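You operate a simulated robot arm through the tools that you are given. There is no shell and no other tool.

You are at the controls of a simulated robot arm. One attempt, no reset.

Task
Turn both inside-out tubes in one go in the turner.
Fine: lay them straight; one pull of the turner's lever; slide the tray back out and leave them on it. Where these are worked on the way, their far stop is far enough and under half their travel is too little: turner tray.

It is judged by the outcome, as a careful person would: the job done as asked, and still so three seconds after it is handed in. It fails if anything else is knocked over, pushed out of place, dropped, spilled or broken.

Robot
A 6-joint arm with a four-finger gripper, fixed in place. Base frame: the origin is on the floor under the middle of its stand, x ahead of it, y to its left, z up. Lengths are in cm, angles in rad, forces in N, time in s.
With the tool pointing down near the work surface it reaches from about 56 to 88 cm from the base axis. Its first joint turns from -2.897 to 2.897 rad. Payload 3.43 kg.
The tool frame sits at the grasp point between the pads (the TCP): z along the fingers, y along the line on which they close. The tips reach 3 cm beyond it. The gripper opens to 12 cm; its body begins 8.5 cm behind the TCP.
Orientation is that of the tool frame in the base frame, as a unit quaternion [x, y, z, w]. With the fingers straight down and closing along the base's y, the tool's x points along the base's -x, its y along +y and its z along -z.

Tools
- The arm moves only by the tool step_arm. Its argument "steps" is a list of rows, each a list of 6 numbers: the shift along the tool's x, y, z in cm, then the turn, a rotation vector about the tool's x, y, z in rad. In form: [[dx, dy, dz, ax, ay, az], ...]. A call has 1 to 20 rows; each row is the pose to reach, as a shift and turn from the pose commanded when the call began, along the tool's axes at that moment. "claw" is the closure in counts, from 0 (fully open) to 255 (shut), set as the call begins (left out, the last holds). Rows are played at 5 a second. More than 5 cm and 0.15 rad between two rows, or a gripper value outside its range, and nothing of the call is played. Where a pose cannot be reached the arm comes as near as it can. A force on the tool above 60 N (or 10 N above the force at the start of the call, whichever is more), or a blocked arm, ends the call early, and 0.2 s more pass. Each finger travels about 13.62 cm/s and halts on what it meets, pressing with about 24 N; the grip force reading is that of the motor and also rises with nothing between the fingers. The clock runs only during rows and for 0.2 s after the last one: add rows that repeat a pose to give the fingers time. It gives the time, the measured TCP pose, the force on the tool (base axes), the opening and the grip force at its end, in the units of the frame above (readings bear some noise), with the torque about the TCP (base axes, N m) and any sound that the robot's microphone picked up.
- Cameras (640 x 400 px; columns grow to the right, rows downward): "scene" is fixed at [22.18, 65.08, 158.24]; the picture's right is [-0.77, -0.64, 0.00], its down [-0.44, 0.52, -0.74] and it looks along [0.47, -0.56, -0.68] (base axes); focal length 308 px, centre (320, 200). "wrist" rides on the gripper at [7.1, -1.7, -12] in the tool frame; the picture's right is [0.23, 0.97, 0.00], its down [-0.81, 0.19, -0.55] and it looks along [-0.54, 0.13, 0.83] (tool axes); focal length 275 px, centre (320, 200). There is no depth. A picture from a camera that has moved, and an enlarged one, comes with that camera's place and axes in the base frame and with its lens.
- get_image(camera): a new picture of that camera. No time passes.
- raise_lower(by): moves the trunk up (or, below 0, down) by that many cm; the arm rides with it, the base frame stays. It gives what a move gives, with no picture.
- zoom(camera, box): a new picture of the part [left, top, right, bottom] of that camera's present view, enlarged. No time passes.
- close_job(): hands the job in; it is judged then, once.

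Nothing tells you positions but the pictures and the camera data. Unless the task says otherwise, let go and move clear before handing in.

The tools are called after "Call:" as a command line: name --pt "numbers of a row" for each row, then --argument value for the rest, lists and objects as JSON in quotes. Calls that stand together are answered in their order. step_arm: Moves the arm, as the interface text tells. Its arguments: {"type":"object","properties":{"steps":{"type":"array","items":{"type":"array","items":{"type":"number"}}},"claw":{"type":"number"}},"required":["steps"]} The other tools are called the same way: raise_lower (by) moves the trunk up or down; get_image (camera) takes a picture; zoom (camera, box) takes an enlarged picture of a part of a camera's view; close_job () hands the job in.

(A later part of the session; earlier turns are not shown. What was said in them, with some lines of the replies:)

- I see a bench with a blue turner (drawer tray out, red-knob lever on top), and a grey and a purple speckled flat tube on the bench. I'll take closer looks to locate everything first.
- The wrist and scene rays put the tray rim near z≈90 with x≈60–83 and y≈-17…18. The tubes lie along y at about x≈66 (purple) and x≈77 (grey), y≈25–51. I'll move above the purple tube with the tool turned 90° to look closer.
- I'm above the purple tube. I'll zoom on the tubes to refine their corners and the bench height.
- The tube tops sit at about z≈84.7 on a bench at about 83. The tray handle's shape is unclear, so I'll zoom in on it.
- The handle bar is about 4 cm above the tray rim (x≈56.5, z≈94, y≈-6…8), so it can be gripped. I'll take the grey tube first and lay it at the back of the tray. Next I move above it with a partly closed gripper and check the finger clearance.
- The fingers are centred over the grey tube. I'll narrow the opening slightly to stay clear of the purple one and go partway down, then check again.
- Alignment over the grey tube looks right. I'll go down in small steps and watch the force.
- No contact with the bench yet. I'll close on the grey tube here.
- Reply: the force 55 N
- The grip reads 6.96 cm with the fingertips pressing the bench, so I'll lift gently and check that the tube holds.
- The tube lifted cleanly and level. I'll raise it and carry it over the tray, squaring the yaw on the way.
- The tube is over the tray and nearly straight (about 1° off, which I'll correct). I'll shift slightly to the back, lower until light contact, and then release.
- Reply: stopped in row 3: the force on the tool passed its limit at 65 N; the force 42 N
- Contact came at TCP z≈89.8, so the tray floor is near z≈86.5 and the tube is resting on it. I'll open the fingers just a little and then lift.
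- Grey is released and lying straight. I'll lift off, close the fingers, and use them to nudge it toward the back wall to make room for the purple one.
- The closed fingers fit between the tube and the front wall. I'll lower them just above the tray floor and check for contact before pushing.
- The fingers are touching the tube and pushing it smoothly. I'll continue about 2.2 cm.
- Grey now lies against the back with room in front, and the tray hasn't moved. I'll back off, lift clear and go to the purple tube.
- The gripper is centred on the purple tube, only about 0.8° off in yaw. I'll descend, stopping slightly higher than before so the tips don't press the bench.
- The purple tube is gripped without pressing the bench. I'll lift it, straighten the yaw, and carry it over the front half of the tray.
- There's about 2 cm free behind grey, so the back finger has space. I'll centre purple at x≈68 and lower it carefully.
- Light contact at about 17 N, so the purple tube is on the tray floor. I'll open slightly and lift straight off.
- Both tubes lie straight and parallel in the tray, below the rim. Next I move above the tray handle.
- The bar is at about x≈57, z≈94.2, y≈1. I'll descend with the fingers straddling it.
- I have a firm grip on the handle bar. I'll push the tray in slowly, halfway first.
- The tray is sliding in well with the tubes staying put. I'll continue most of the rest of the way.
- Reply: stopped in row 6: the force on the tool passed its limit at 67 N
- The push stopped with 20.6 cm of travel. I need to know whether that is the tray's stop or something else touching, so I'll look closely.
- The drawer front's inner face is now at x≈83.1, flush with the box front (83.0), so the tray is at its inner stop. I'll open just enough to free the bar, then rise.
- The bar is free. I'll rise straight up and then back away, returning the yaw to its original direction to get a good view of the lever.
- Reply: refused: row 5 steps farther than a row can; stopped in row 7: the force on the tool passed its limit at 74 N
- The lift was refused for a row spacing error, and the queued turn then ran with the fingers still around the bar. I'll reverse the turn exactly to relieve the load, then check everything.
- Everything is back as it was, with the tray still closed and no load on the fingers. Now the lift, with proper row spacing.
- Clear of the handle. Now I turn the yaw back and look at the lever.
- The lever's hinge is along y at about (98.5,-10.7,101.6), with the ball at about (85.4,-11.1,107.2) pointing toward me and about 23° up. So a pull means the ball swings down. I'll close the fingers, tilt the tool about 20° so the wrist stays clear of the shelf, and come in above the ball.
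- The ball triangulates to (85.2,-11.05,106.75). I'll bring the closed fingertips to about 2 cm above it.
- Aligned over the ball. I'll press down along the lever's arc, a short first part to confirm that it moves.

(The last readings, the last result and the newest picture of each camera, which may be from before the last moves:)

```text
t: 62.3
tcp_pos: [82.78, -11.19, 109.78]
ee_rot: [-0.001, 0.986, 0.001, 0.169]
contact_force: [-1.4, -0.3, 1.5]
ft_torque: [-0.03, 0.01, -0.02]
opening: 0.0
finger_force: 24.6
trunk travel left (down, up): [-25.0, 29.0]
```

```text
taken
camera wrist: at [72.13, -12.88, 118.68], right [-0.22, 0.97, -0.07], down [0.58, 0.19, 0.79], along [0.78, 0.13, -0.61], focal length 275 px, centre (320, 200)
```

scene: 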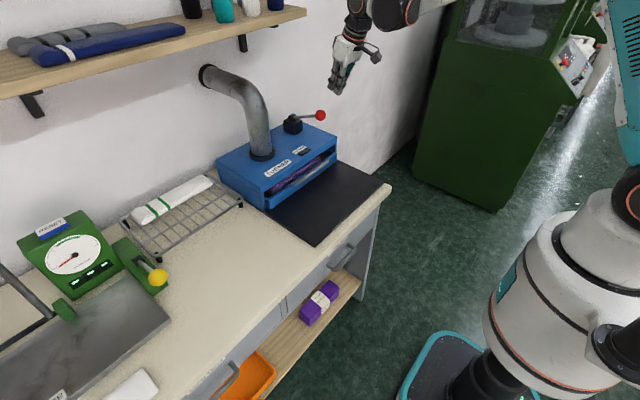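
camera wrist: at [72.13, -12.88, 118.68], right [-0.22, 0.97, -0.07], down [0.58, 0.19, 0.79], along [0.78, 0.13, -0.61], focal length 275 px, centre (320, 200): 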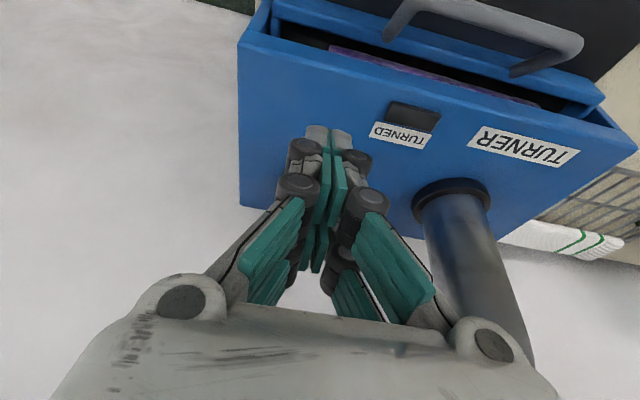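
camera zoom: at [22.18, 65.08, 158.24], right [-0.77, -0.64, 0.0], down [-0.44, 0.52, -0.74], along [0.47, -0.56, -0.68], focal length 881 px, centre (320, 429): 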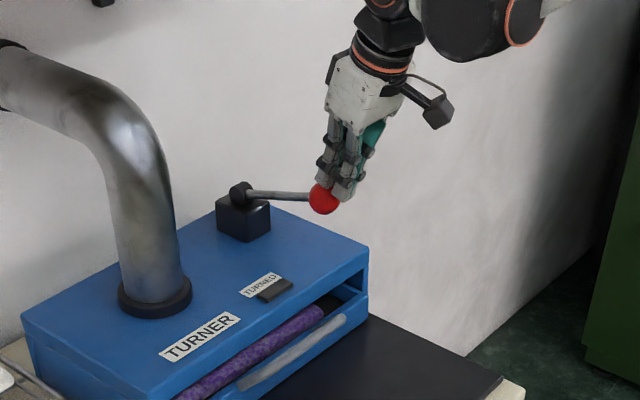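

The lever is following down with little force. I'll continue along the arc.

Call:
step_arm --pt "0.43 0 0.76 0 0 0" --pt "0.86 0 1.52 0 0 0" --pt "1.2 0 2.33 0 0 0" --pt "1.5 0 3.14 0 0 0" --pt "1.5 0 3.14 0 0 0"

Call:
zoom --camera "scene" --box '[250, 50, 390, 190]'

Call:
get_image --camera "wrist"

```text
t: 63.5
tcp_pos: [82.46, -11.01, 106.3]
ee_rot: [-0.002, 0.986, 0.0, 0.169]
contact_force: [0.2, 0.0, 1.6]
ft_torque: [0.02, -0.02, -0.01]
opening: 0.0
finger_force: 33.4
trunk travel left (down, up): [-25.0, 29.0]
```

```text
2.86 times, centred on (320, 120) of scene
camera zoom: at [22.18, 65.08, 158.24], right [-0.77, -0.64, 0.0], down [-0.44, 0.52, -0.74], along [0.47, -0.56, -0.68], focal length 881 px, centre (320, 429)
```

zoom: 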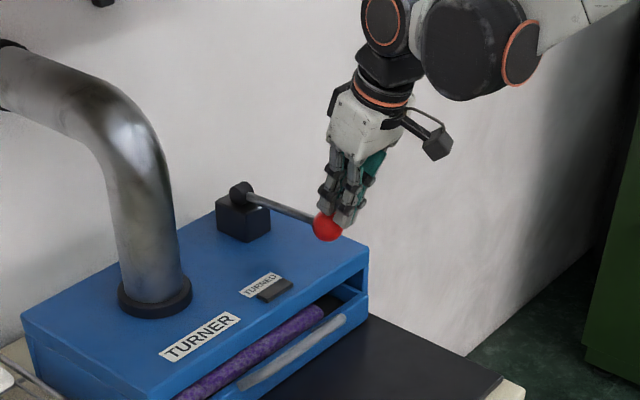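

```text
taken
camera wrist: at [71.84, -12.85, 115.21], right [-0.22, 0.97, -0.07], down [0.58, 0.19, 0.79], along [0.78, 0.13, -0.61], focal length 275 px, centre (320, 200)
```

wrist: 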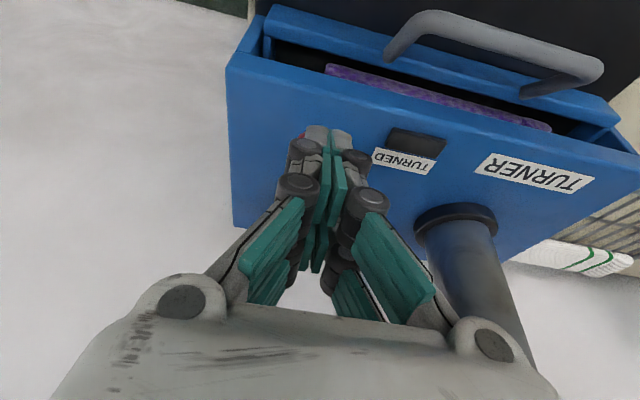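

Call:
step_arm --pt "0.12 0 0.4 0 0 0" --pt "0.24 0 0.8 0 0 0" --pt "0.35 0 1.2 0 0 0" --pt "0.45 0 1.63 0 0 0" --pt "0.52 0 2.0 0 0 0" --pt "0.6 0 2.4 0 0 0" --pt "0.6 0 2.4 0 0 0"

Call:
zoom --camera "scene" --box '[250, 50, 390, 190]'

Call:
get_image --camera "wrist"

```text
t: 64.8
tcp_pos: [82.43, -11.01, 104.89]
ee_rot: [-0.002, 0.985, 0.001, 0.172]
contact_force: [-12.1, 0.7, 42.2]
ft_torque: [-0.01, -0.33, 0.06]
opening: 0.61
finger_force: 33.3
trunk travel left (down, up): [-25.0, 29.0]
stopped in row 6: the force on the tool passed its limit at 64 N (the readings are from after the stop); the commanded pose is now the measured one
```

```text
2.86 times, centred on (320, 120) of scene
camera zoom: at [22.18, 65.08, 158.24], right [-0.77, -0.64, 0.0], down [-0.44, 0.52, -0.74], along [0.47, -0.56, -0.68], focal length 881 px, centre (320, 429)
```

zoom: 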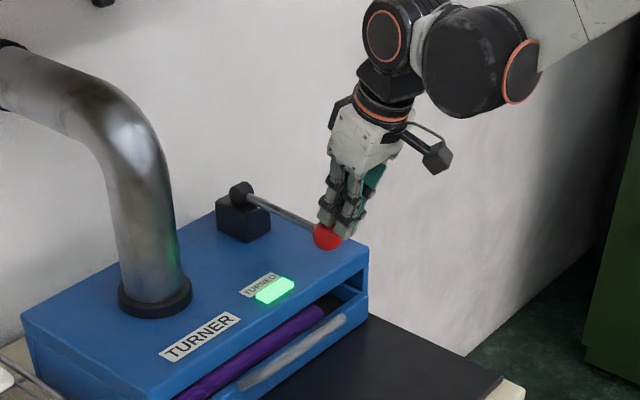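

```text
taken
camera wrist: at [71.62, -12.75, 113.71], right [-0.22, 0.97, -0.08], down [0.57, 0.19, 0.8], along [0.79, 0.13, -0.6], focal length 275 px, centre (320, 200)
```

wrist: 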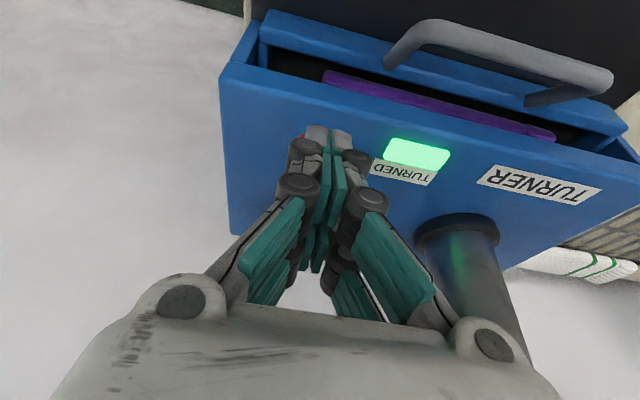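

The TURNED lamp is lit and the tube now shows its solid purple side, so one full pull is done. I'll ease off along the same arc and lift clear of the ball.

Call:
step_arm --pt "-0.3 0 -0.8 0 0 0" --pt "-0.6 0 -1.8 0 0 0" --pt "-1.2 0 -3 0 0 0" --pt "-1.8 0 -4.5 0 0 0" --pt "-2.2 0 -6.5 0 0 0" --pt "-2.2 0 -9 0 0 0" --pt "-2.2 0 -12 0 0 0" --pt "-2.2 0 -12 0 0 0"

Call:
zoom --camera "scene" --box '[230, 50, 390, 210]'

Call:
get_image --camera "wrist"

```text
t: 66.6
tcp_pos: [81.03, -11.1, 116.31]
ee_rot: [-0.003, 0.986, 0.001, 0.169]
contact_force: [-0.2, 0.2, 0.2]
ft_torque: [-0.05, 0.0, 0.03]
opening: 0.0
finger_force: 33.3
trunk travel left (down, up): [-25.0, 29.0]
```

```text
2.50 times, centred on (310, 130) of scene
camera zoom: at [22.18, 65.08, 158.24], right [-0.77, -0.64, 0.0], down [-0.44, 0.52, -0.74], along [0.47, -0.56, -0.68], focal length 771 px, centre (345, 375)
```

zoom: 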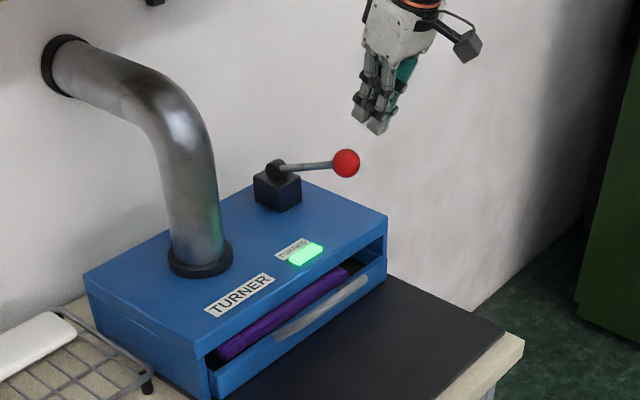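

```text
taken
camera wrist: at [70.23, -12.9, 125.22], right [-0.22, 0.97, -0.08], down [0.58, 0.19, 0.79], along [0.79, 0.13, -0.61], focal length 275 px, centre (320, 200)
```

wrist: 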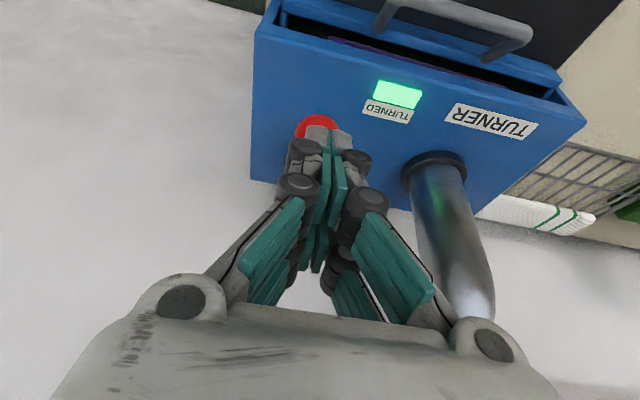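

The lever returned to rest and the lamp stays lit. Now I back away, level the tool and return to the 90° yaw to grip the handle again.

Call:
step_arm --pt "2.4 2.0 -1.2 0 0.06 0" --pt "4.8 4.1 -2.4 0 0.12 0" --pt "7.2 6.1 -3.6 0 0.18 0" --pt "9.6 8.2 -4.8 0 0.24 0" --pt "12 10.2 -6 0 0.3 0" --pt "14.4 12.3 -7.2 0 0.339 0" --pt "14.4 12.3 -7.2 0 0.339 0" --claw 165

```text
t: 68.2
tcp_pos: [64.84, 1.33, 118.28]
ee_rot: [-0.002, 1.0, 0.001, 0.001]
contact_force: [-0.4, -0.1, -0.6]
ft_torque: [-0.01, -0.01, -0.04]
opening: 4.22
finger_force: 0.1
trunk travel left (down, up): [-25.0, 29.0]
```

Call:
step_arm --pt "0 0 0 0 0 0.14" --pt "0 0 0 0 0 0.28" --pt "0 0 0 0 0 0.42" --pt "0 0 0 0 0 0.56" --pt "0 0 0 0 0 0.7" --pt "0 0 0 0 0 0.84" --pt "0 0 0 0 0 0.98" --pt "0 0 0 0 0 1.12" --pt "0 0 0 0 0 1.26" --pt "0 0 0 0 0 1.4" --pt "0 0 0 0 0 1.5" --pt "0 0 0 0 0 1.571" --pt "0 0 0 0 0 1.571"

Call:
get_image --camera "wrist"

Call:
get_image --camera "scene"

```text
t: 71.0
tcp_pos: [64.83, 1.31, 118.29]
ee_rot: [0.706, 0.708, 0.001, 0.0]
contact_force: [0.5, -0.5, 1.1]
ft_torque: [0.01, -0.03, 0.01]
opening: 4.23
finger_force: 0.1
trunk travel left (down, up): [-25.0, 29.0]
```

```text
taken
camera wrist: at [63.14, 8.28, 130.31], right [0.97, 0.23, 0.0], down [0.19, -0.81, 0.55], along [0.13, -0.54, -0.83], focal length 275 px, centre (320, 200)
```

wrist: 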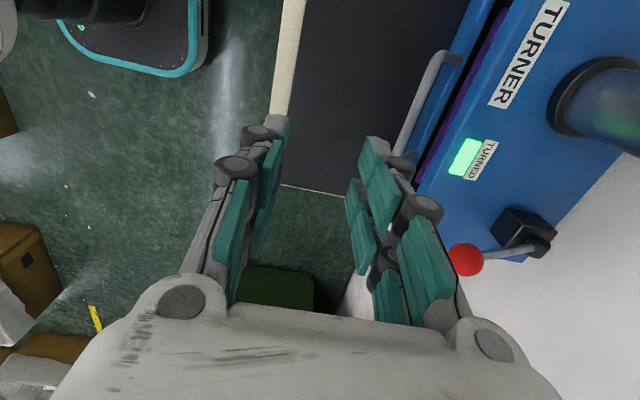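

```text
taken
```

scene: 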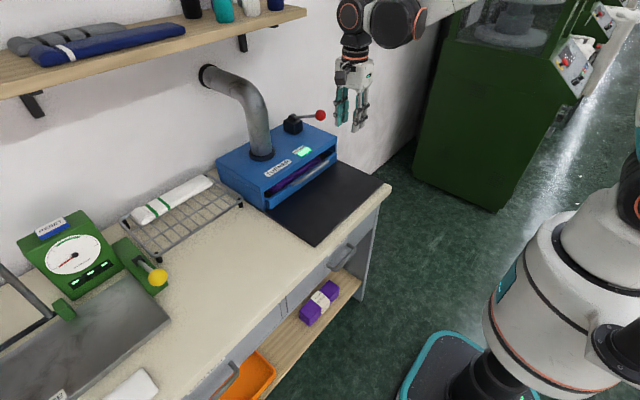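

Call:
step_arm --pt "0 3.5 2 0 0 0" --pt "0 7 4 0 0 0" --pt "0 10 6.5 0 0 0" --pt "0 12.8 10 0 0 0" --pt "0 12.8 14 0 0 0" --pt "0 12.8 17 0 0 0" --pt "0 12.8 17 0 0 0"

Call:
get_image --camera "wrist"

Call:
zoom --camera "scene" --box '[250, 90, 370, 210]'

```text
t: 72.6
tcp_pos: [77.71, 1.12, 101.23]
ee_rot: [0.706, 0.708, 0.001, 0.0]
contact_force: [-0.4, -0.4, -0.4]
ft_torque: [-0.03, -0.03, -0.01]
opening: 4.23
finger_force: 0.1
trunk travel left (down, up): [-25.0, 29.0]
```

```text
taken
camera wrist: at [75.99, 8.1, 113.25], right [0.97, 0.23, 0.0], down [0.19, -0.81, 0.55], along [0.13, -0.54, -0.83], focal length 275 px, centre (320, 200)
```

wrist: 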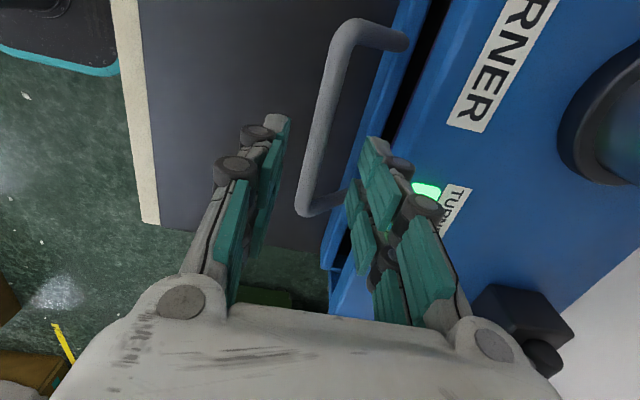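

```text
3.33 times, centred on (310, 150) of scene
camera zoom: at [22.18, 65.08, 158.24], right [-0.77, -0.64, 0.0], down [-0.44, 0.52, -0.74], along [0.47, -0.56, -0.68], focal length 1028 px, centre (353, 367)
```

zoom: 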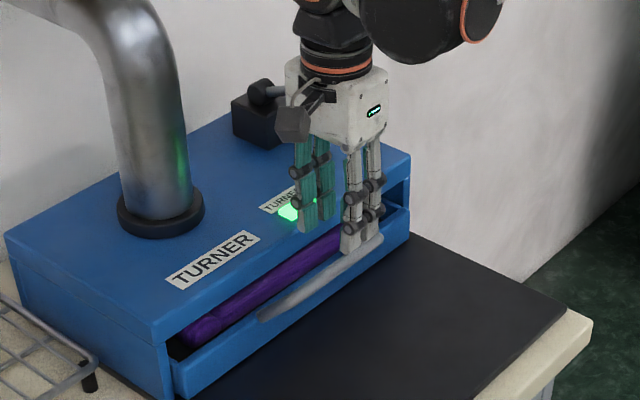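

The fingers are centred over the bar. I'll descend around it.

Call:
step_arm --pt "0 0 3 0 0 0" --pt "0 0 5.5 0 0 0" --pt "0 0 7 0 0 0" --pt "0 0 7.8 0 0 0" --pt "0 0 7.8 0 0 0"

Call:
get_image --camera "wrist"

```text
t: 73.8
tcp_pos: [77.74, 1.22, 93.51]
ee_rot: [0.706, 0.708, 0.001, 0.0]
contact_force: [0.1, -0.4, 1.1]
ft_torque: [0.0, 0.0, 0.03]
opening: 4.23
finger_force: 0.1
trunk travel left (down, up): [-25.0, 29.0]
```

```text
taken
camera wrist: at [76.03, 8.28, 105.49], right [0.97, 0.23, 0.0], down [0.19, -0.81, 0.55], along [0.13, -0.54, -0.83], focal length 275 px, centre (320, 200)
```

wrist: 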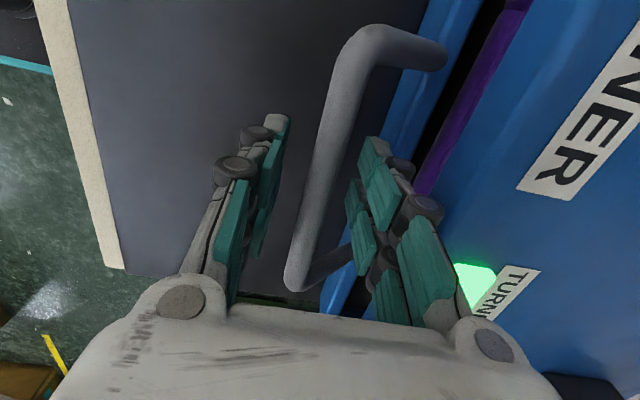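

Call:
step_arm --pt "0 0 0 0 0 0" --pt "0 0 0 0 0 0" --pt "0 0 0 0 0 0" --pt "0 0 0 0 0 0" --claw 235

```text
t: 74.8
tcp_pos: [77.8, 1.17, 93.59]
ee_rot: [0.706, 0.709, 0.002, 0.0]
contact_force: [-10.0, -0.5, -6.4]
ft_torque: [-0.01, -0.04, 0.57]
opening: 1.21
finger_force: 43.8
trunk travel left (down, up): [-25.0, 29.0]
```

The bar is gripped. I'll pull the tray out slowly, half the travel first.

Call:
step_arm --pt "0 -0.4 0 0 0 0" --pt "0 -1.2 0 0 0 0" --pt "0 -2.2 0 0 0 0" --pt "0 -3.2 0 0 0 0" --pt "0 -4.2 0 0 0 0" --pt "0 -5.2 0 0 0 0" --pt "0 -6.2 0 0 0 0" --pt "0 -7.2 0 0 0 0" --pt "0 -8.2 0 0 0 0" --pt "0 -9.2 0 0 0 0" --pt "0 -10 0 0 0 0" --pt "0 -10.4 0 0 0 0" --pt "0 -10.4 0 0 0 0"

Call:
get_image --camera "wrist"

Call:
zoom --camera "scene" --box '[230, 60, 430, 240]'

```text
t: 77.6
tcp_pos: [67.41, 1.07, 93.44]
ee_rot: [0.706, 0.708, 0.001, 0.0]
contact_force: [-0.7, -8.7, -23.3]
ft_torque: [-0.47, -0.05, 0.6]
opening: 1.22
finger_force: 44.3
trunk travel left (down, up): [-25.0, 29.0]
```

```text
taken
camera wrist: at [65.69, 8.28, 105.5], right [0.97, 0.23, 0.0], down [0.19, -0.81, 0.55], along [0.13, -0.54, -0.83], focal length 275 px, centre (320, 200)
```

wrist: 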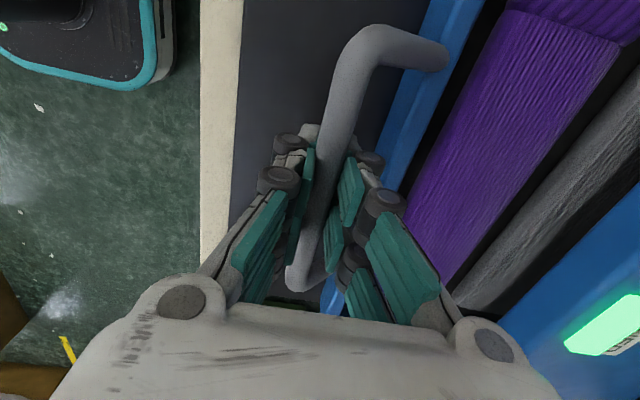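

```text
2.22 times, centred on (330, 150) of scene
camera zoom: at [22.18, 65.08, 158.24], right [-0.77, -0.64, 0.0], down [-0.44, 0.52, -0.74], along [0.47, -0.56, -0.68], focal length 685 px, centre (298, 311)
```

zoom: 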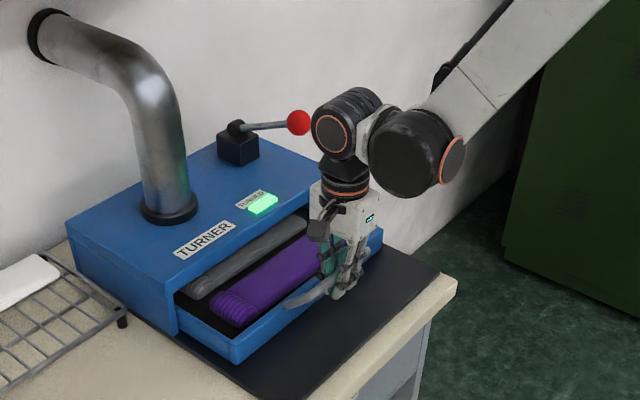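

Both tubes now show their turned side and stay straight. I'll pull the rest of the way to the outer stop.

Call:
step_arm --pt "0 -0.4 0 0 0 0" --pt "0 -1.2 0 0 0 0" --pt "0 -2.2 0 0 0 0" --pt "0 -3.2 0 0 0 0" --pt "0 -4.2 0 0 0 0" --pt "0 -5.2 0 0 0 0" --pt "0 -6.2 0 0 0 0" --pt "0 -7.2 0 0 0 0" --pt "0 -8.2 0 0 0 0" --pt "0 -9 0 0 0 0" --pt "0 -9.5 0 0 0 0" --pt "0 -9.9 0 0 0 0" --pt "0 -9.9 0 0 0 0"

Call:
get_image --camera "wrist"

Call:
zoom --camera "scene" --box '[230, 60, 430, 240]'

```text
t: 80.4
tcp_pos: [57.49, 1.28, 93.5]
ee_rot: [0.705, 0.709, 0.001, 0.0]
contact_force: [0.1, 7.1, -12.0]
ft_torque: [0.91, -0.02, 0.37]
opening: 1.23
finger_force: 43.7
trunk travel left (down, up): [-25.0, 29.0]
```

```text
taken
camera wrist: at [55.74, 8.27, 105.5], right [0.97, 0.23, 0.0], down [0.19, -0.81, 0.55], along [0.13, -0.54, -0.83], focal length 275 px, centre (320, 200)
```

wrist: 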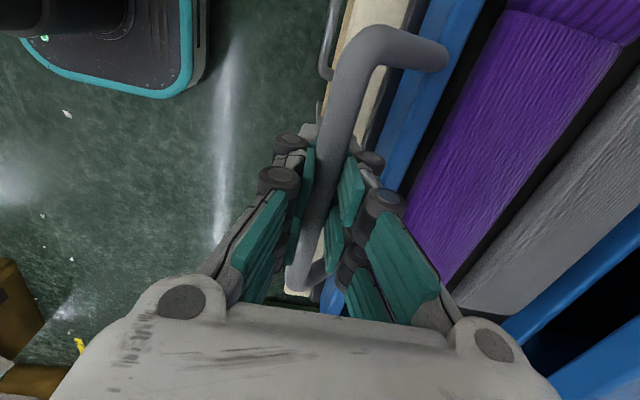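

```text
2.22 times, centred on (330, 150) of scene
camera zoom: at [22.18, 65.08, 158.24], right [-0.77, -0.64, 0.0], down [-0.44, 0.52, -0.74], along [0.47, -0.56, -0.68], focal length 685 px, centre (298, 311)
```

zoom: 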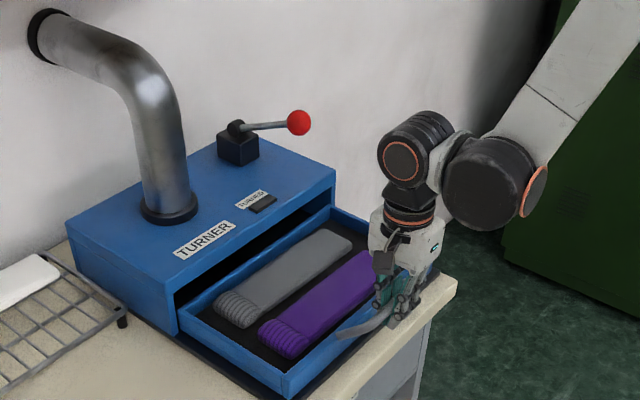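

The tray is nearly back at its starting position, with both tubes turned. I'll pull the last few millimetres gently.

Call:
step_arm --pt "0 -0.15 0 0 0 0" --pt "0 -0.3 0 0 0 0" --pt "0 -0.45 0 0 0 0" --pt "0 -0.45 0 0 0 0"

```text
t: 81.4
tcp_pos: [56.98, 1.22, 93.48]
ee_rot: [0.706, 0.709, 0.001, 0.0]
contact_force: [1.7, 3.6, -7.9]
ft_torque: [0.92, 0.0, 0.63]
opening: 1.21
finger_force: 43.8
trunk travel left (down, up): [-25.0, 29.0]
```

The tray is back where it started. I'll open the fingers and check that they are free before lifting.

Call:
step_arm --pt "0 0 0 0 0 0" --pt "0 0 0 0 0 0" --pt "0 0 0 0 0 0" --claw 160

Call:
get_image --camera "wrist"

```text
t: 82.2
tcp_pos: [57.05, 1.36, 93.51]
ee_rot: [0.706, 0.709, 0.001, 0.0]
contact_force: [0.0, -0.6, 0.4]
ft_torque: [0.05, 0.02, 0.02]
opening: 4.5
finger_force: 0.1
trunk travel left (down, up): [-25.0, 29.0]
```

```text
taken
camera wrist: at [55.2, 8.28, 105.52], right [0.97, 0.23, 0.0], down [0.19, -0.81, 0.55], along [0.13, -0.54, -0.83], focal length 275 px, centre (320, 200)
```

wrist: 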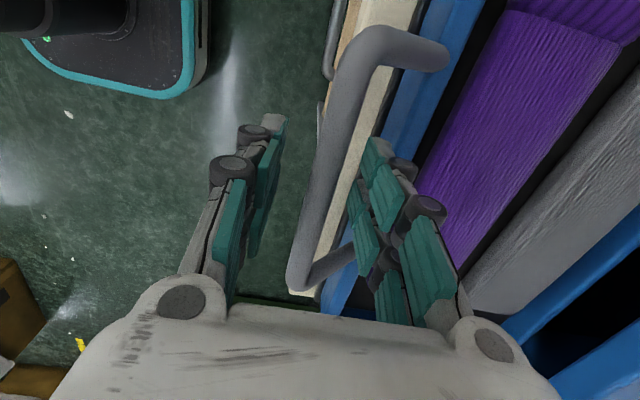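

Fingers are free of the bar. Lifting straight up and clear.

Call:
step_arm --pt "0 0 -2 0 0 0" --pt "0 0 -5 0 0 0" --pt "0 0 -9 0 0 0" --pt "0 0 -13 0 0 0" --pt "0 0 -17 0 0 0" --pt "0 0 -21 0 0 0" --pt "0 0 -25 0 0 0" --pt "0 0 -25 0 0 0"

Call:
get_image --camera "scene"

Call:
zoom --camera "scene" --box '[200, 80, 400, 250]'

Call:
get_image --camera "wrist"

```text
t: 84.0
tcp_pos: [57.25, 1.45, 118.44]
ee_rot: [0.706, 0.709, 0.002, 0.0]
contact_force: [-0.2, 0.1, -0.3]
ft_torque: [-0.01, 0.0, -0.01]
opening: 4.5
finger_force: 0.0
trunk travel left (down, up): [-25.0, 29.0]
```

```text
taken
```

scene: 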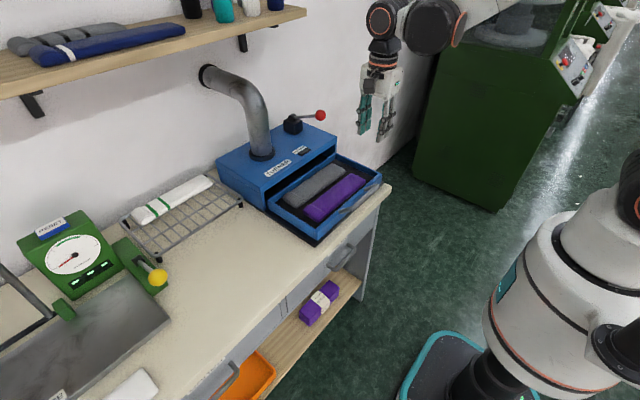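

```text
2.35 times, centred on (300, 165) of scene
camera zoom: at [22.18, 65.08, 158.24], right [-0.77, -0.64, 0.0], down [-0.44, 0.52, -0.74], along [0.47, -0.56, -0.68], focal length 726 px, centre (367, 282)
```

zoom: 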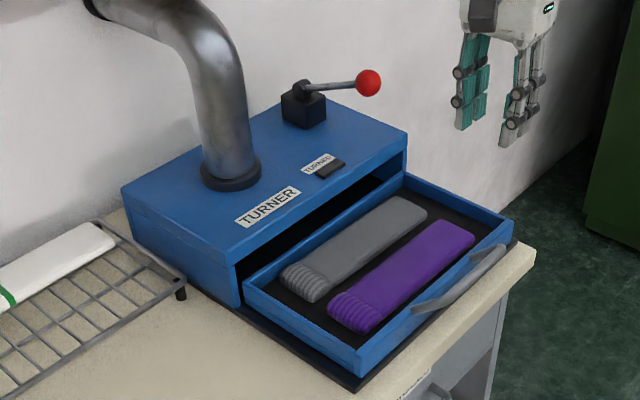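

```text
taken
camera wrist: at [55.45, 8.48, 130.53], right [0.97, 0.23, 0.0], down [0.19, -0.81, 0.55], along [0.13, -0.54, -0.83], focal length 275 px, centre (320, 200)
```

wrist: 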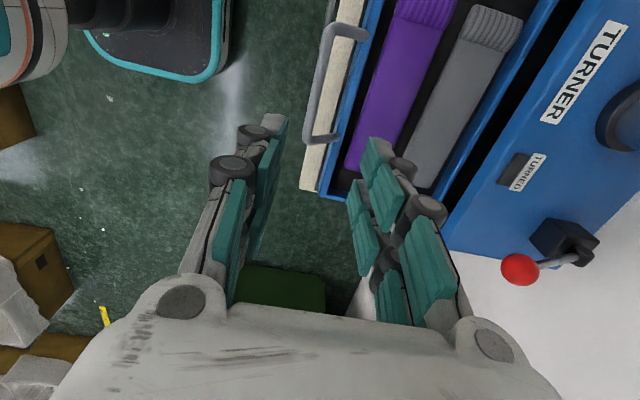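

Both tubes are turned right side out (grey and purple with ribbed cuffs) and lie straight on the tray. The tray is back out, the lever is at rest, and nothing else has moved. The gripper is clear, so I'm handing in.

Call:
close_job

```text
The job is handed in.
```

Both tubes are turned right side out and lie straight, side by side, on the turner tray. I laid the grey one at the back and the purple one at the front, pushed the tray in to its stop, and pulled the lever once. The TURNED lamp lit, and I pulled the tray back out to where it started.

- **Slip while releasing the handle:** After I had pushed the tray in, a lift command was refused, and the turn queued behind it ran with the fingers still around the tray handle. That twisted the handle until the force limit stopped it at 74 N. I reversed the turn, and the pictures afterwards showed the tray still closed and nothing out of place.
- **Outer stop not felt:** I did not feel the tray hit its outer stop when pulling it out. I ended at its starting position, which is nearly its whole travel.

The lever is back at rest, the gripper is clear of the tray, and the last pictures showed nothing else moved.
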